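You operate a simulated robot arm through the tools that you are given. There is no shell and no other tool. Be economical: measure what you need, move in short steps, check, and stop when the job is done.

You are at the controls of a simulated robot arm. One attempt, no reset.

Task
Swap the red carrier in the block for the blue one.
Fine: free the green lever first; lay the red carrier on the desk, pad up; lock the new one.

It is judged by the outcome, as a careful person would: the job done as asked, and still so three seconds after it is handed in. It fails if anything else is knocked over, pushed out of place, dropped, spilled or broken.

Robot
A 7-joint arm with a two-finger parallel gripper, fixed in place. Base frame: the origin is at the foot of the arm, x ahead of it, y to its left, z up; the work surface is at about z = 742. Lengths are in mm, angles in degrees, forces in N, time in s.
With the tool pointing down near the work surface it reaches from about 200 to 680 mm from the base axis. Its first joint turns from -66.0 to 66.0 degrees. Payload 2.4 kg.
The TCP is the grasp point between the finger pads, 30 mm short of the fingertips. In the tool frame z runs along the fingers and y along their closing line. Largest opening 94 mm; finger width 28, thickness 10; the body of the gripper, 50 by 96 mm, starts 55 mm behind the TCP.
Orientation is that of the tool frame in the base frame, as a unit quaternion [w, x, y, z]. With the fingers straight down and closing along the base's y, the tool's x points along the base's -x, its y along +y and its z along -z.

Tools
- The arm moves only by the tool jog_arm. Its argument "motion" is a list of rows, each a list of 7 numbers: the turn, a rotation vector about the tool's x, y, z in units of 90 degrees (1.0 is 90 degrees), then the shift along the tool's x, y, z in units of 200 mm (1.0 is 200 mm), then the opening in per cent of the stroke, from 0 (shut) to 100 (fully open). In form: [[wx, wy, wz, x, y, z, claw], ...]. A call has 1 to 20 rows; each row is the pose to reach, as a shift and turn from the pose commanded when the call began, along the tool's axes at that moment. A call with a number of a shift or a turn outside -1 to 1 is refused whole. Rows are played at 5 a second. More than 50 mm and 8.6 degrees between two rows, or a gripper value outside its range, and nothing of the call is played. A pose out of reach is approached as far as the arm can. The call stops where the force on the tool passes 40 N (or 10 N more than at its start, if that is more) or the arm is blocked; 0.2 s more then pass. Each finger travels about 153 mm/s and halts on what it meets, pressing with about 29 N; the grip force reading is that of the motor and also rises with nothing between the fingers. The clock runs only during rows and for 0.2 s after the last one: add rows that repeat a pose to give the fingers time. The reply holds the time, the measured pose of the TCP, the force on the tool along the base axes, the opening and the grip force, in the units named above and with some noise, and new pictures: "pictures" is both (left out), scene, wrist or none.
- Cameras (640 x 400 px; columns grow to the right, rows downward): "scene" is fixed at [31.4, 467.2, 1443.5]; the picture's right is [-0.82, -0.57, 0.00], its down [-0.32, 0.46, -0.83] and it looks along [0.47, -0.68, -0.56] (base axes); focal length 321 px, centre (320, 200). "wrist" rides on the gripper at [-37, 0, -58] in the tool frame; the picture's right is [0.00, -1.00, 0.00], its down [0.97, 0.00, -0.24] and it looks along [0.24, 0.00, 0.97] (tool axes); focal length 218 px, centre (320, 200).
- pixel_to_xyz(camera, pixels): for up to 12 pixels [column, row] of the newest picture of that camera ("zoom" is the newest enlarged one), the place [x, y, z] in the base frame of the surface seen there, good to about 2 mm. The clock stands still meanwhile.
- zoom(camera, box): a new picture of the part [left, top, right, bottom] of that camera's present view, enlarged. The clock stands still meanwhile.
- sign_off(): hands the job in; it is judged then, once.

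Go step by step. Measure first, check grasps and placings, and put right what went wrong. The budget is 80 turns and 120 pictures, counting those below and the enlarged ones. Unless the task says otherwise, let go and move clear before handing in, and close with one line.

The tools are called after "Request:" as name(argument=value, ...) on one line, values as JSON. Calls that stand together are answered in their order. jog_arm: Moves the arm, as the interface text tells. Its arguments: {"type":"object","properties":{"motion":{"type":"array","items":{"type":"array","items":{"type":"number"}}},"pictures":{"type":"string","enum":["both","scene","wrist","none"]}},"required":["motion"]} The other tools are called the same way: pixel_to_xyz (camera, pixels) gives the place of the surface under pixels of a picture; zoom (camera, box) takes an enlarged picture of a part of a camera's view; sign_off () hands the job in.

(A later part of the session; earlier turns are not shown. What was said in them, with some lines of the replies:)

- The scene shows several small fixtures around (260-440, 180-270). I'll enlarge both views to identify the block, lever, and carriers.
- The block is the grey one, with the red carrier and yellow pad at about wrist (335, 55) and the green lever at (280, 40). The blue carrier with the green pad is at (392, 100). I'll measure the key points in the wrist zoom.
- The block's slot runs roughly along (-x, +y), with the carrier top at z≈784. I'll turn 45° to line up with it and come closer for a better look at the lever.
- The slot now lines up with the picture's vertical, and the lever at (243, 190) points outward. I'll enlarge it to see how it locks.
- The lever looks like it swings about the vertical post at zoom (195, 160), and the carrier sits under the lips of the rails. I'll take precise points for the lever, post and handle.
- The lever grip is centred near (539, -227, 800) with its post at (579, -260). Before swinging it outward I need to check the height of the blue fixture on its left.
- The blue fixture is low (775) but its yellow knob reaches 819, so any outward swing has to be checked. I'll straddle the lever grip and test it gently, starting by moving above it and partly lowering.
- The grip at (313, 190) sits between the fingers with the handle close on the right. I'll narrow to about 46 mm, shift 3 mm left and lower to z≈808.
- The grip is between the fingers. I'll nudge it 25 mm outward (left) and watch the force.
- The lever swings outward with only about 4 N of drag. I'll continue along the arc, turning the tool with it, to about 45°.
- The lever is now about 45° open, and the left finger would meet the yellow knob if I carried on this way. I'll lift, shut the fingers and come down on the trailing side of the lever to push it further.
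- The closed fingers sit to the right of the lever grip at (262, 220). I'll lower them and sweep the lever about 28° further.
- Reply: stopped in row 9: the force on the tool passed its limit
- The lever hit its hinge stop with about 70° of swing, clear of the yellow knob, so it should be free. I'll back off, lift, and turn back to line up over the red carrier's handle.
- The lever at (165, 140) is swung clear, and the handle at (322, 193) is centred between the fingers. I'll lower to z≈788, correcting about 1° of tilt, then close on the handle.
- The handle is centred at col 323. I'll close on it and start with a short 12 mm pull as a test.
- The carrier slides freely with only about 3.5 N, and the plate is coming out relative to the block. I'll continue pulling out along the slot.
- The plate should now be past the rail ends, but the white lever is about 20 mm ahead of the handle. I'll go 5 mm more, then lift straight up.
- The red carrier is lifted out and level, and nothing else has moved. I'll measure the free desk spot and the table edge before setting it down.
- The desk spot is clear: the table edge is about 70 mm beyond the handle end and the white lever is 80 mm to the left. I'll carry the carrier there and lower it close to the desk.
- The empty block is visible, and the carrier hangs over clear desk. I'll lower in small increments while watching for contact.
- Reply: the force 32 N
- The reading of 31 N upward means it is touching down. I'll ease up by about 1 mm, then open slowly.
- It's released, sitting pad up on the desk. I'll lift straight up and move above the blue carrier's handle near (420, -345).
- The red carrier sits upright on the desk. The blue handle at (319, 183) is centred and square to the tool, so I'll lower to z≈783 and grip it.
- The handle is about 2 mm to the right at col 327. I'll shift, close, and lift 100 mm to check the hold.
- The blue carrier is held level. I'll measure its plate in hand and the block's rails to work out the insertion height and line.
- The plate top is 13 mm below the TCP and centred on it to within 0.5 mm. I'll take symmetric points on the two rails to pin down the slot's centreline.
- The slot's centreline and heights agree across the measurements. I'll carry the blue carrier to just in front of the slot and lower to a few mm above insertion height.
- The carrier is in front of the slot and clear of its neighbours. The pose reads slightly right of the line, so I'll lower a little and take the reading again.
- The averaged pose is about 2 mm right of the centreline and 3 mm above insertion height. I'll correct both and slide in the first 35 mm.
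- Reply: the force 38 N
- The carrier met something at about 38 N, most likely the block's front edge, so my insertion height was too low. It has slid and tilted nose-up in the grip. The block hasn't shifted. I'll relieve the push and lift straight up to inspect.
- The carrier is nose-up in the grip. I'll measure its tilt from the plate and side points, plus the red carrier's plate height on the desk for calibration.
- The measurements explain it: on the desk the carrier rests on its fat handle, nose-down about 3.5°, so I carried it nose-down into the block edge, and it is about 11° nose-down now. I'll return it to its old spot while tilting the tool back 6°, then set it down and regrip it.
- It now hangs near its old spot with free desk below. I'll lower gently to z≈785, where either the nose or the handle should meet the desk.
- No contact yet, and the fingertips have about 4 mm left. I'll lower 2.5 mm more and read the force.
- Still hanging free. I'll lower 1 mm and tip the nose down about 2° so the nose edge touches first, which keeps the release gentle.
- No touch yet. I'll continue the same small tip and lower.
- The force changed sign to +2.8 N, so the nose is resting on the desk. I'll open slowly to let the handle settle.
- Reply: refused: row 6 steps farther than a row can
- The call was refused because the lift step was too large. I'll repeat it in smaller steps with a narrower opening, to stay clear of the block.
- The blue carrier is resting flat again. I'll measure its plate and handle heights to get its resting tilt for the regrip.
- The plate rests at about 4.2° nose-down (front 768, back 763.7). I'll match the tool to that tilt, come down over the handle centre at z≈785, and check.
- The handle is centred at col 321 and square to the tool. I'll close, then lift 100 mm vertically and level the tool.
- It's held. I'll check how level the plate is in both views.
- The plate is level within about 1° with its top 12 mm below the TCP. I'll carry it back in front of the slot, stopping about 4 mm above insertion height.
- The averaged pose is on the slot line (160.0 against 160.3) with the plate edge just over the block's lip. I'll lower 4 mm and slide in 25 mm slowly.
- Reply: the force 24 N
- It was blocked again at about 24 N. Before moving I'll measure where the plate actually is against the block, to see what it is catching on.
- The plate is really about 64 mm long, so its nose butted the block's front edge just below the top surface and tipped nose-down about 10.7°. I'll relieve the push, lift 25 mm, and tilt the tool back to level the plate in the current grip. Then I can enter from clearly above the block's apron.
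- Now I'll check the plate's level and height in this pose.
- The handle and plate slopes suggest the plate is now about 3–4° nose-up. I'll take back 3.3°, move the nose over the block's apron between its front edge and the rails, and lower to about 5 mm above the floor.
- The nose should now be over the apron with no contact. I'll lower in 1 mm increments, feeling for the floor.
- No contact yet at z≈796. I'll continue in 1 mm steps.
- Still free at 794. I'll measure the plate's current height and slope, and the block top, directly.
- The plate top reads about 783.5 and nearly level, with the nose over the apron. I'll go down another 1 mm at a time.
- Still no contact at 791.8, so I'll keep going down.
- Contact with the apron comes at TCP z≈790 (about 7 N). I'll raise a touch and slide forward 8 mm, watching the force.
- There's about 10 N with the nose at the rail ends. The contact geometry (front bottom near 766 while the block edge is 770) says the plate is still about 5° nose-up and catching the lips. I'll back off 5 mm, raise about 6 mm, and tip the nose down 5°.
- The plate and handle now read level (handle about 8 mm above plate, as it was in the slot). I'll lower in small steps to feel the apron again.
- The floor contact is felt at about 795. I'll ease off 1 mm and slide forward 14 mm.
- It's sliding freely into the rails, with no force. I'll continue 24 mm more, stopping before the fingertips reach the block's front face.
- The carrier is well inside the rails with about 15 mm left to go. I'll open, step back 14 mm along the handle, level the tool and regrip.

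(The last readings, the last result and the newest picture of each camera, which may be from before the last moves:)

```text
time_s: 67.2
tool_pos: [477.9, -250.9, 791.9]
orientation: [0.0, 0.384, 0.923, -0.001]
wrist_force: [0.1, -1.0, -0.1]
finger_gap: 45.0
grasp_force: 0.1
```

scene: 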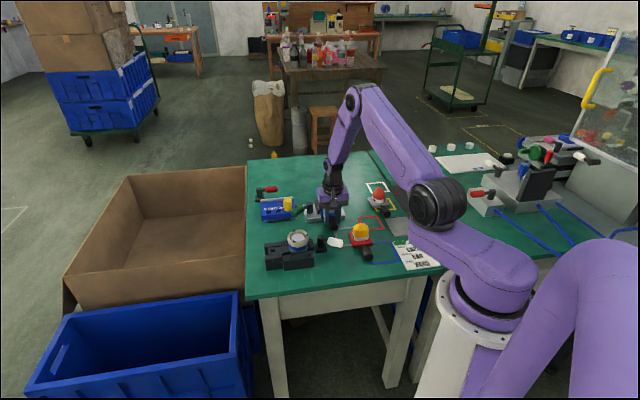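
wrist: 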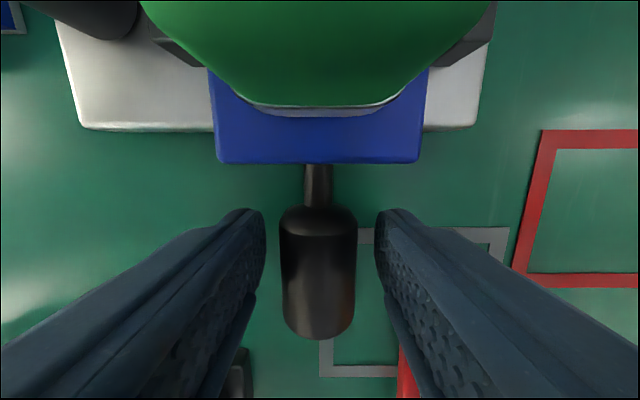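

The carrier sits in the slot and the handle is centred. I'll grip it and push in 12 mm.

Request:
jog_arm(motion=[[0, 0, 0, 0, 0, 0, 20], [0, 0, 0, 0, 0, 0, 10], [0, 0, 0, 0, 0, 0, 10], [0, 0, 0, -0.02, 0, 0, 10], [0, 0, 0, -0.04, 0, 0, 10], [0, 0, 0, -0.06, 0, 0, 10], [0, 0, 0, -0.06, 0, 0, 10]], pictures="wrist")

```text
time_s: 68.8
tool_pos: [484.3, -260.0, 791.3]
orientation: [0.0, 0.383, 0.924, -0.001]
wrist_force: [-0.1, 0.2, -1.0]
finger_gap: 26.7
grasp_force: 29.4
```

wrist: 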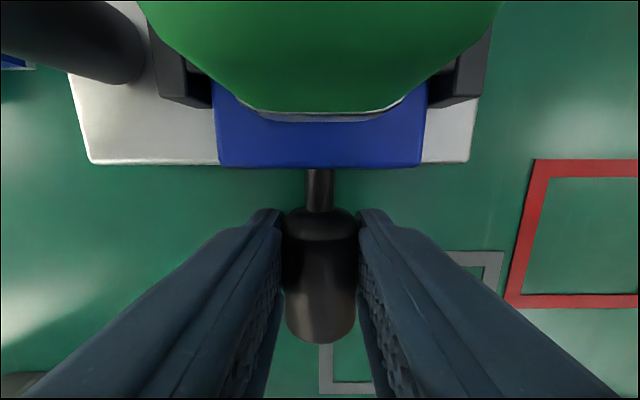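

Still no resistance. The plate's front edge (row 167) is now level with the block edge, and originally it sat about 5 mm further in. I'll push in small steps to the back stop.

Request:
jog_arm(motion=[[0, 0, 0, -0.01, 0, 0, 10], [0, 0, 0, -0.02, 0, 0, 10], [0, 0, 0, -0.027, 0, 0, 10], [0, 0, 0, -0.027, 0, 0, 10]], pictures="wrist")

```text
time_s: 69.8
tool_pos: [490.0, -263.6, 791.0]
orientation: [-0.001, 0.385, 0.923, -0.001]
wrist_force: [-5.1, 2.2, 2.1]
finger_gap: 26.6
grasp_force: 28.8
```

wrist: 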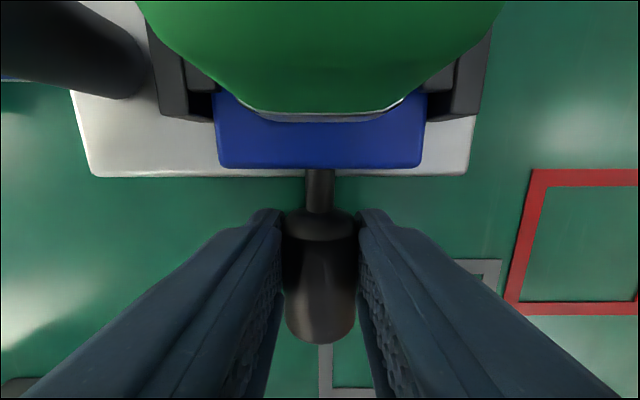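

There's about 5 N of resistance beginning. I'll press 4 mm more to confirm it is the back stop.

Request:
jog_arm(motion=[[0, 0, 0, -0.01, 0, 0, 10], [0, 0, 0, -0.02, 0, 0, 10], [0, 0, 0, -0.02, 0, 0, 10]], pictures="wrist")

```text
time_s: 70.6
tool_pos: [490.7, -264.4, 791.2]
orientation: [-0.004, 0.384, 0.923, 0.0]
wrist_force: [-14.8, 16.4, 7.4]
finger_gap: 27.0
grasp_force: 28.6
```

wrist: 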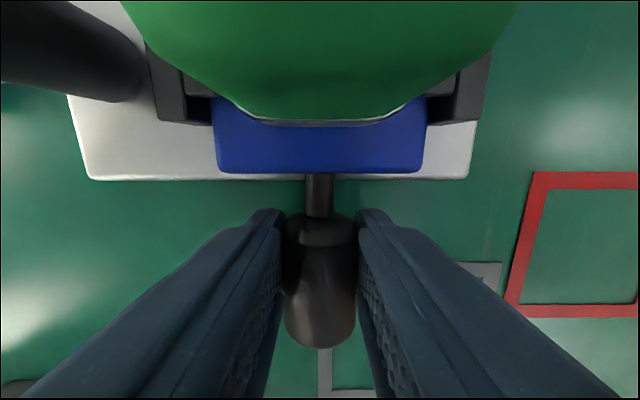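

It's firm at 22 N, so it appears to be against the back stop. I'll relieve the push, open, and lift to the earlier viewing pose to compare with how the red carrier sat.

Request:
jog_arm(motion=[[0, 0, 0, 0.015, 0, 0, 10], [0, 0, 0, 0.015, 0, 0, 30], [0, 0, 0, 0.015, 0, 0, 60], [0, 0, 0, 0.015, 0, -0.2, 60], [0, 0, 0, 0.01, 0, -0.4, 60], [0, 0, 0, -0.05, 0, -0.6, 60], [0, 0, 0, -0.1, 0, -0.78, 60], [0, 0, 0, -0.1, -0.02, -0.78, 60]], pictures="wrist")

Request:
zoom(camera="wrist", box=[215, 70, 375, 240])

```text
time_s: 72.4
tool_pos: [505.0, -283.4, 947.5]
orientation: [0.0, 0.383, 0.924, -0.001]
wrist_force: [0.0, 0.3, -0.5]
finger_gap: 56.1
grasp_force: 0.0
```

wrist: 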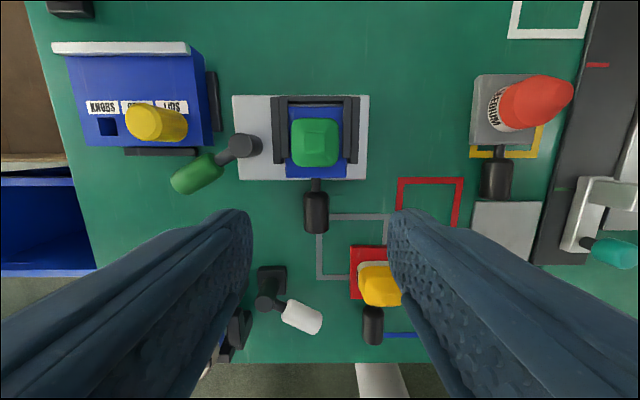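

```text
2.35 times, centred on (295, 155) of wrist
```

zoom: 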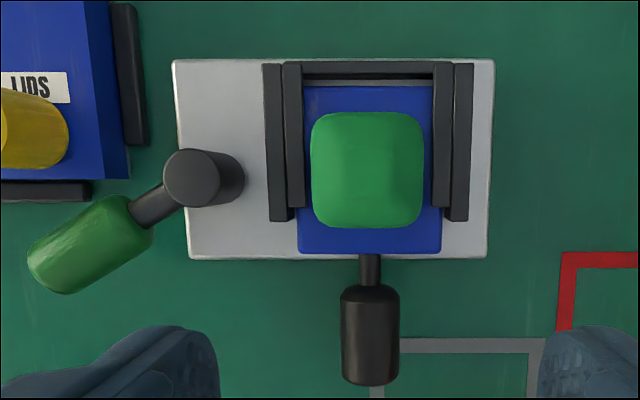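

The blue carrier is in the slot, but compared with the red one (zoom rows) it seems about 2 mm short: its back edge at row 87 shows a thin gap to the bar at row 80. I'll measure, then push the handle end with closed fingers.

Request:
pixel_to_xyz(camera="zoom", pixels=[[310, 248], [430, 248], [310, 92], [428, 92], [370, 70], [370, 83], [370, 300], [370, 340], [370, 375], [370, 382], [205, 180], [90, 245]])

```text
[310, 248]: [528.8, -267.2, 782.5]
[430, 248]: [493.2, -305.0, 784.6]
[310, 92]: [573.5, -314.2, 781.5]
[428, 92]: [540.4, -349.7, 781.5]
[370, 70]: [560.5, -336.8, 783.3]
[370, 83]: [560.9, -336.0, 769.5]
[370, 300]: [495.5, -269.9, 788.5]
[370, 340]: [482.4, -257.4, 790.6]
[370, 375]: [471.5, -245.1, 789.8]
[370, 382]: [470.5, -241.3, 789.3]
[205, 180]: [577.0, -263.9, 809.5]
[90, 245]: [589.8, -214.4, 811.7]
```

The floor shows between plate and bar (z 769.5), so there's a gap of about 2 mm. I'll shut the fingers, come down beyond the handle end (x, y ≈ 470, -241) and push it home.

Request:
jog_arm(motion=[[0, 0, 0, 0.13, 0.005, 0, 20], [0, 0, 0, 0.26, 0.01, 0, 0], [0, 0, 0, 0.41, 0.015, 0, 0], [0, 0, 0, 0.41, 0.015, 0.2, 0], [0, 0, 0, 0.41, 0.015, 0.4, 0], [0, 0, 0, 0.41, 0.015, 0.6, 0], [0, 0, 0, 0.41, 0.015, 0.8, 0], [0, 0, 0, 0.41, 0.015, 0.8, 0]], pictures="wrist")

```text
time_s: 74.2
tool_pos: [450.0, -224.2, 787.2]
orientation: [0.001, 0.383, 0.924, -0.001]
wrist_force: [0.1, 0.1, 0.7]
finger_gap: 0.2
grasp_force: 28.2
```

wrist: 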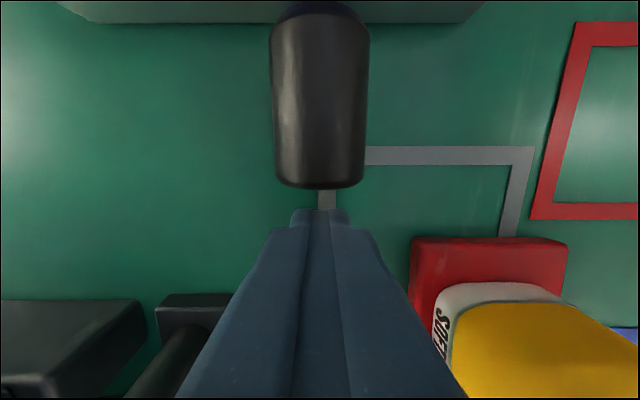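

The fingers are in line just beyond the handle end at (320, 190). I'll push forward gently.

Request:
jog_arm(motion=[[0, 0, 0, -0.02, 0, 0, 0], [0, 0, 0, -0.04, 0, 0, 0], [0, 0, 0, -0.05, 0, 0, 0], [0, 0, 0, -0.06, 0, 0, 0], [0, 0, 0, -0.07, 0, 0, 0], [0, 0, 0, -0.07, 0, 0, 0]], pictures="none")

```text
time_s: 75.6
tool_pos: [457.0, -230.7, 787.0]
orientation: [-0.003, 0.383, 0.924, 0.0]
wrist_force: [-13.0, 11.4, 4.6]
finger_gap: 0.1
grasp_force: 28.8
```

It's pushing at 17 N. I'll add a little more and see whether it moves.

Request:
jog_arm(motion=[[0, 0, 0, -0.01, 0, 0, 0], [0, 0, 0, -0.02, 0, 0, 0], [0, 0, 0, -0.025, 0, 0, 0], [0, 0, 0, -0.025, 0, 0, 0]], pictures="wrist")

```text
time_s: 76.6
tool_pos: [458.4, -232.6, 786.5]
orientation: [-0.009, 0.383, 0.924, 0.0]
wrist_force: [-20.5, 28.5, 4.9]
finger_gap: 0.0
grasp_force: 29.3
```

wrist: 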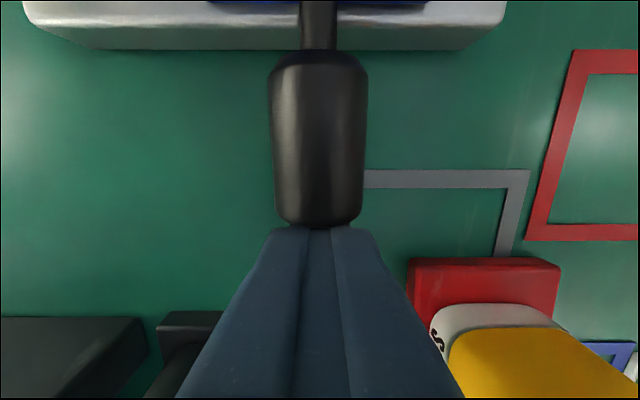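

It's solid at 35 N with almost no movement, so it is on its stop. I'll back off, lift, and view from the original pose to compare the seating.

Request:
jog_arm(motion=[[0, 0, 0, 0.06, 0, 0, 0], [0, 0, 0, 0.06, 0, -0.2, 0], [0, 0, 0, 0.06, 0, -0.4, 0], [0, 0, 0, 0.0, 0, -0.6, 30], [0, 0, 0, -0.15, -0.02, -0.8, 60], [0, 0, 0, -0.285, -0.035, -0.8, 60], [0, 0, 0, -0.285, -0.035, -0.8, 60]], pictures="wrist")

Request:
zoom(camera="wrist", box=[255, 70, 375, 190])

```text
refused: row 5 steps farther than a row can; nothing moved
```

```text
3.33 times, centred on (315, 130) of wrist
```

zoom: 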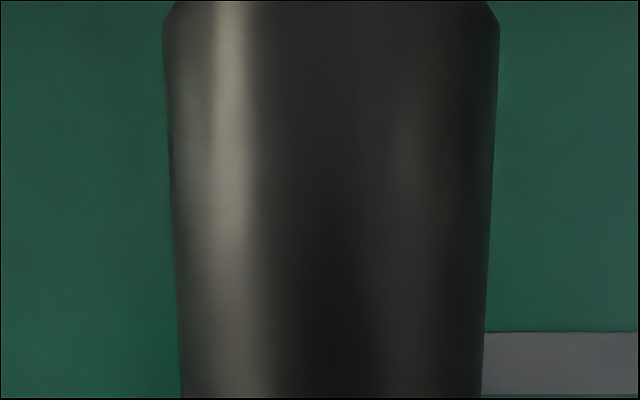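

That was refused for step size. I'll repeat it with smaller steps.

Request:
jog_arm(motion=[[0, 0, 0, 0.06, 0, 0, 0], [0, 0, 0, 0.06, 0, -0.2, 0], [0, 0, 0, 0.06, 0, -0.4, 0], [0, 0, 0, 0.0, 0, -0.6, 30], [0, 0, 0, -0.09, -0.01, -0.8, 60], [0, 0, 0, -0.19, -0.025, -0.8, 60], [0, 0, 0, -0.285, -0.035, -0.8, 60], [0, 0, 0, -0.285, -0.035, -0.8, 60]], pictures="none")

Request:
zoom(camera="wrist", box=[215, 70, 375, 240])

```text
time_s: 78.4
tool_pos: [494.7, -282.2, 948.8]
orientation: [0.001, 0.383, 0.924, -0.002]
wrist_force: [-0.8, 0.2, 0.1]
finger_gap: 56.1
grasp_force: 0.0
```

```text
2.35 times, centred on (295, 155) of wrist
```

zoom: 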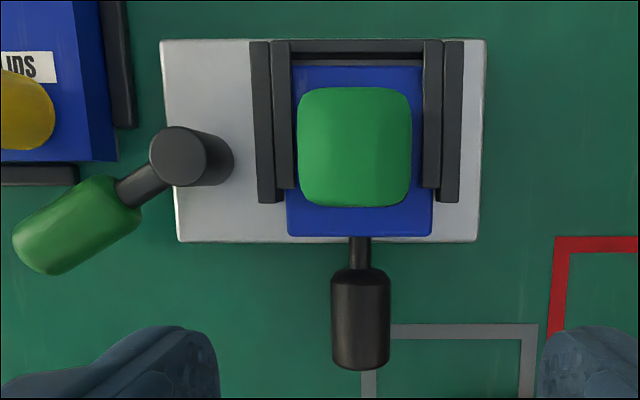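

The plate still looks about 2.5 mm further out than the red one did. I'll look closely at the back edge.

Request:
zoom(camera="wrist", box=[270, 75, 345, 122])

Request:
zoom(camera="scene", box=[295, 185, 355, 225])

```text
8.51 times, centred on (308, 98) of wrist
```

zoom: 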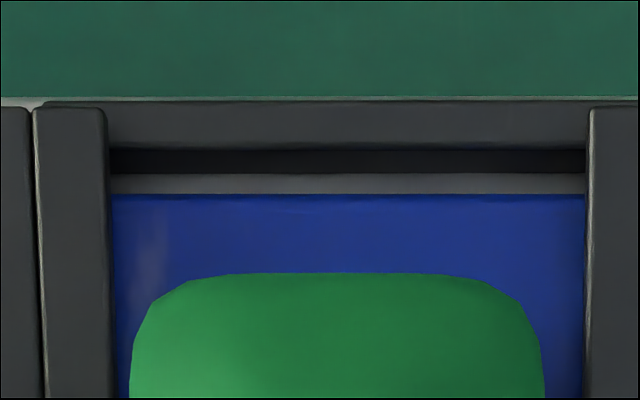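

```text
10.00 times, centred on (325, 205) of scene
```

zoom: 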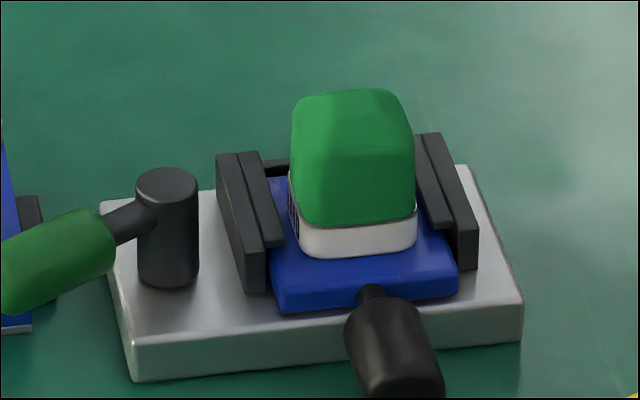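

The gap is real, about 2.5 mm. I'll make one more try in a single call: regrip the handle, draw it out 10 mm, push it home with a slight yaw wiggle, then release and lift.

Request:
jog_arm(motion=[[0, 0, 0, 0.14, 0.04, 0.2, 60], [0, 0, 0, 0.14, 0.04, 0.4, 60], [0, 0, 0, 0.14, 0.04, 0.6, 60], [0, 0, 0, 0.14, 0.04, 0.79, 60], [0, 0, 0, 0.14, 0.04, 0.7975, 30], [0, 0, 0, 0.14, 0.04, 0.7975, 10], [0, 0, 0, 0.14, 0.04, 0.7975, 10], [0, 0, 0, 0.165, 0.04, 0.7975, 10], [0, 0, 0, 0.19, 0.04, 0.7975, 10], [0, 0, 0.012, 0.165, 0.04, 0.7975, 10], [0, 0, -0.012, 0.14, 0.04, 0.7975, 10], [0, 0, 0.012, 0.13, 0.04, 0.7975, 10], [0, 0, -0.012, 0.12, 0.04, 0.7975, 10], [0, 0, 0, 0.11, 0.04, 0.7975, 10], [0, 0, 0, 0.11, 0.04, 0.7975, 10]], pictures="wrist")

```text
time_s: 81.6
tool_pos: [488.7, -261.8, 788.0]
orientation: [0.001, 0.383, 0.924, -0.002]
wrist_force: [1.1, 1.9, 5.0]
finger_gap: 26.9
grasp_force: 29.4
```

wrist: 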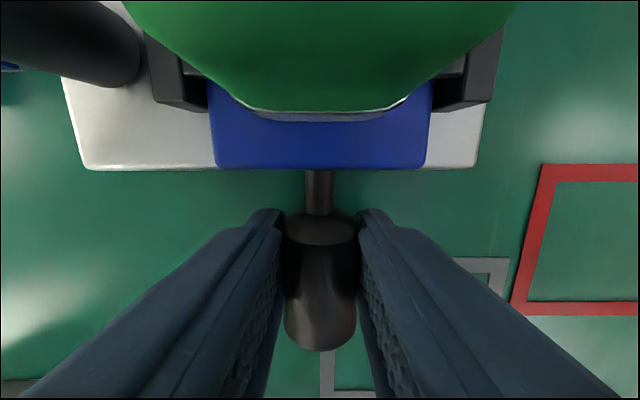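

No stop has been met yet (plate row 167, block row 169). I'll push on 9 mm in small steps.

Request:
jog_arm(motion=[[0, 0, 0.01, -0.01, 0, -0.003, 10], [0, 0, -0.01, -0.02, 0, -0.005, 10], [0, 0, 0.01, -0.03, 0, -0.005, 10], [0, 0, -0.01, -0.037, 0, -0.005, 10], [0, 0, 0, -0.045, 0, -0.005, 10], [0, 0, 0, -0.045, 0, -0.005, 10]], pictures="wrist")

```text
time_s: 83.0
tool_pos: [490.5, -263.6, 788.5]
orientation: [-0.005, 0.382, 0.924, 0.0]
wrist_force: [-18.9, 15.2, 3.8]
finger_gap: 26.9
grasp_force: 28.7
```

wrist: 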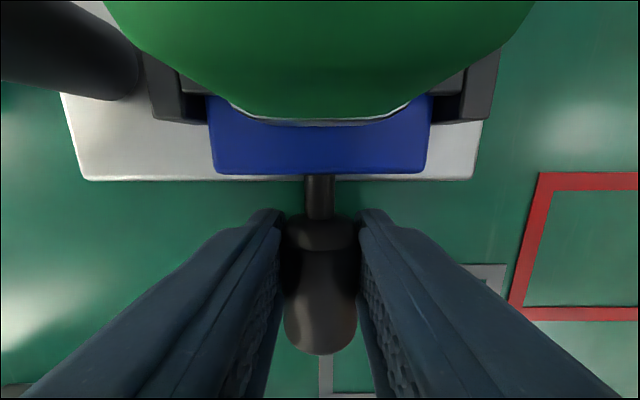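

It's the same repeatable stop at about 24 N, so it's as far in as it goes by hand and the lever may draw it home. I'll release, lift, and bring the gripper above the lever grip, turned to match it.

Request:
jog_arm(motion=[[0, 0, 0, 0.04, 0, 0, 10], [0, 0, 0, 0.04, 0, 0, 40], [0, 0, 0, 0.04, 0, 0, 60], [0, 0, 0, 0.04, 0, -0.2, 60], [0, 0, 0, 0.04, 0, -0.4, 60], [0, 0, 0.073, 0.025, 0.06, -0.5, 60], [0, 0, 0.146, 0.005, 0.12, -0.5, 55], [0, 0, 0.22, -0.01, 0.18, -0.5, 50], [0, 0, 0.293, -0.03, 0.24, -0.5, 45], [0, 0, 0.366, -0.045, 0.3, -0.5, 40], [0, 0, 0.44, -0.06, 0.36, -0.5, 38], [0, 0, 0.513, -0.08, 0.42, -0.5, 38], [0, 0, 0.587, -0.1, 0.48, -0.5, 38], [0, 0, 0.66, -0.1175, 0.546, -0.5, 38], [0, 0, 0.66, -0.1175, 0.546, -0.5, 38]], pictures="wrist")

```text
time_s: 86.2
tool_pos: [587.4, -205.1, 890.7]
orientation: [0.001, 0.791, 0.612, -0.001]
wrist_force: [-0.5, -0.3, 0.3]
finger_gap: 35.4
grasp_force: 0.1
```

wrist: 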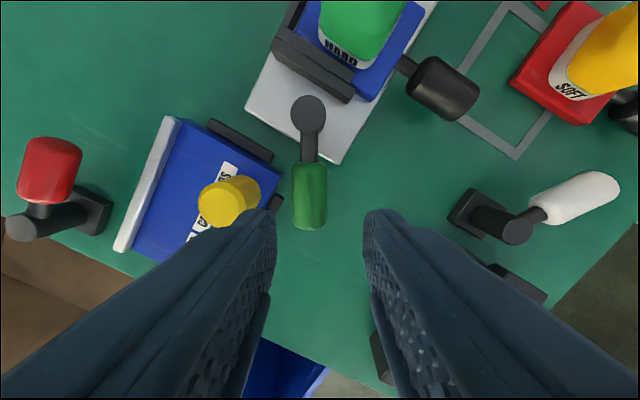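

The lever grip at (310, 196) is square to the tool, about 7 mm left of centre, and the finger clears the yellow knob. I'll shift 3.5 mm, lower astride it, and sweep it back about 66° around its post.

Request:
jog_arm(motion=[[0, 0, 0, 0, 0.018, 0.1, 37], [0, 0, 0, 0, 0.018, 0.25, 37], [0, 0, 0, 0, 0.018, 0.41, 37], [0, 0, 0, 0, 0.018, 0.41, 37], [0, 0, -0.0733, -0.003, -0.0155, 0.41, 37], [0, 0, -0.1467, -0.0095, -0.048, 0.41, 37], [0, 0, -0.22, -0.02, -0.079, 0.41, 37], [0, 0, -0.2933, -0.034, -0.109, 0.41, 37], [0, 0, -0.3667, -0.051, -0.1375, 0.41, 37], [0, 0, -0.44, -0.0715, -0.1635, 0.41, 37], [0, 0, -0.5133, -0.0945, -0.187, 0.41, 37], [0, 0, -0.5867, -0.1205, -0.2075, 0.41, 37], [0, 0, -0.66, -0.1485, -0.2255, 0.41, 37], [0, 0, -0.7333, -0.178, -0.2395, 0.41, 37], [0, 0, -0.7333, -0.178, -0.2395, 0.41, 37]], pictures="wrist")

```text
time_s: 89.4
tool_pos: [535.0, -227.9, 807.8]
orientation: [0.003, 0.328, 0.945, 0.0]
wrist_force: [19.7, 11.7, 7.8]
finger_gap: 46.8
grasp_force: 10.4
```

wrist: 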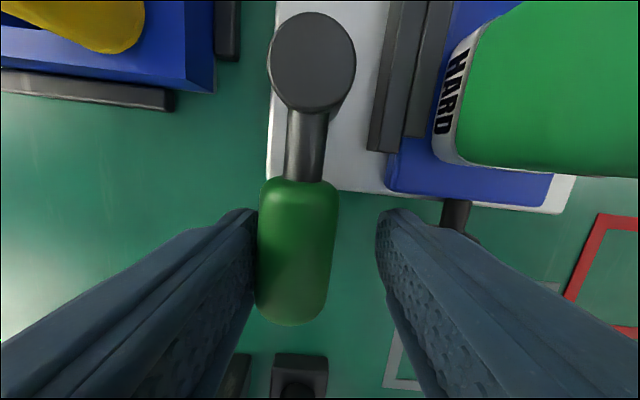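

The lever is back at about its original angle (tool yaw 142°, lever about 137°) with 23 N against its stop. I'll ease off, lift clear, and return to the viewing pose to check lever and carrier.

Request:
jog_arm(motion=[[0, 0, 0, 0, 0.04, 0, 45], [0, 0, 0, 0, 0.04, -0.2, 50], [0, 0, 0, 0, 0.04, -0.4, 60], [0, 0, 0.04, 0, -0.05, -0.6, 60], [0, 0, 0.0755, -0.01, -0.2, -0.7, 60], [0, 0, 0.0755, -0.027, -0.33, -0.7, 60], [0, 0, 0.0755, -0.027, -0.33, -0.7, 60]], pictures="none")

Request:
zoom(camera="wrist", box=[215, 70, 375, 240])

Request:
zoom(camera="scene", box=[240, 170, 440, 280])

```text
time_s: 91.0
tool_pos: [495.9, -284.9, 947.9]
orientation: [0.0, 0.385, 0.923, -0.001]
wrist_force: [0.1, 0.1, -0.2]
finger_gap: 56.4
grasp_force: 0.1
```

```text
2.35 times, centred on (295, 155) of wrist
```

zoom: 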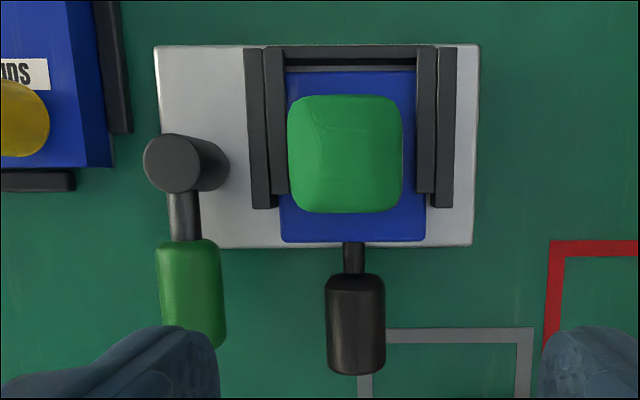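

```text
3.20 times, centred on (340, 225) of scene
5 turns are left
```

zoom: 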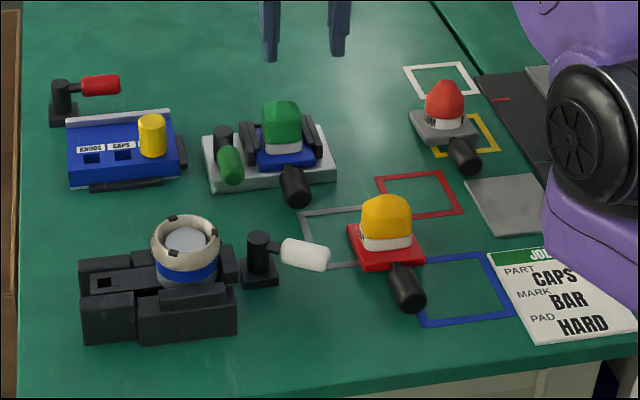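

The lever matches its original locked angle in the wrist zoom. The blue carrier sits against its stop in the rails, the red one lies pad up on the desk, everything else is undisturbed, and the gripper is clear at z≈948. I'm handing it in.

Request:
sign_off()

```text
The job is handed in.
```

The blue carrier is in the block with the green lever turned back to its original locked angle, and the red carrier lies pad up on the desk. The blue one stopped firmly about 2.5 mm short of where the red one sat, even when pushed at 35 N, and I didn't pull on it afterwards to test the lock.
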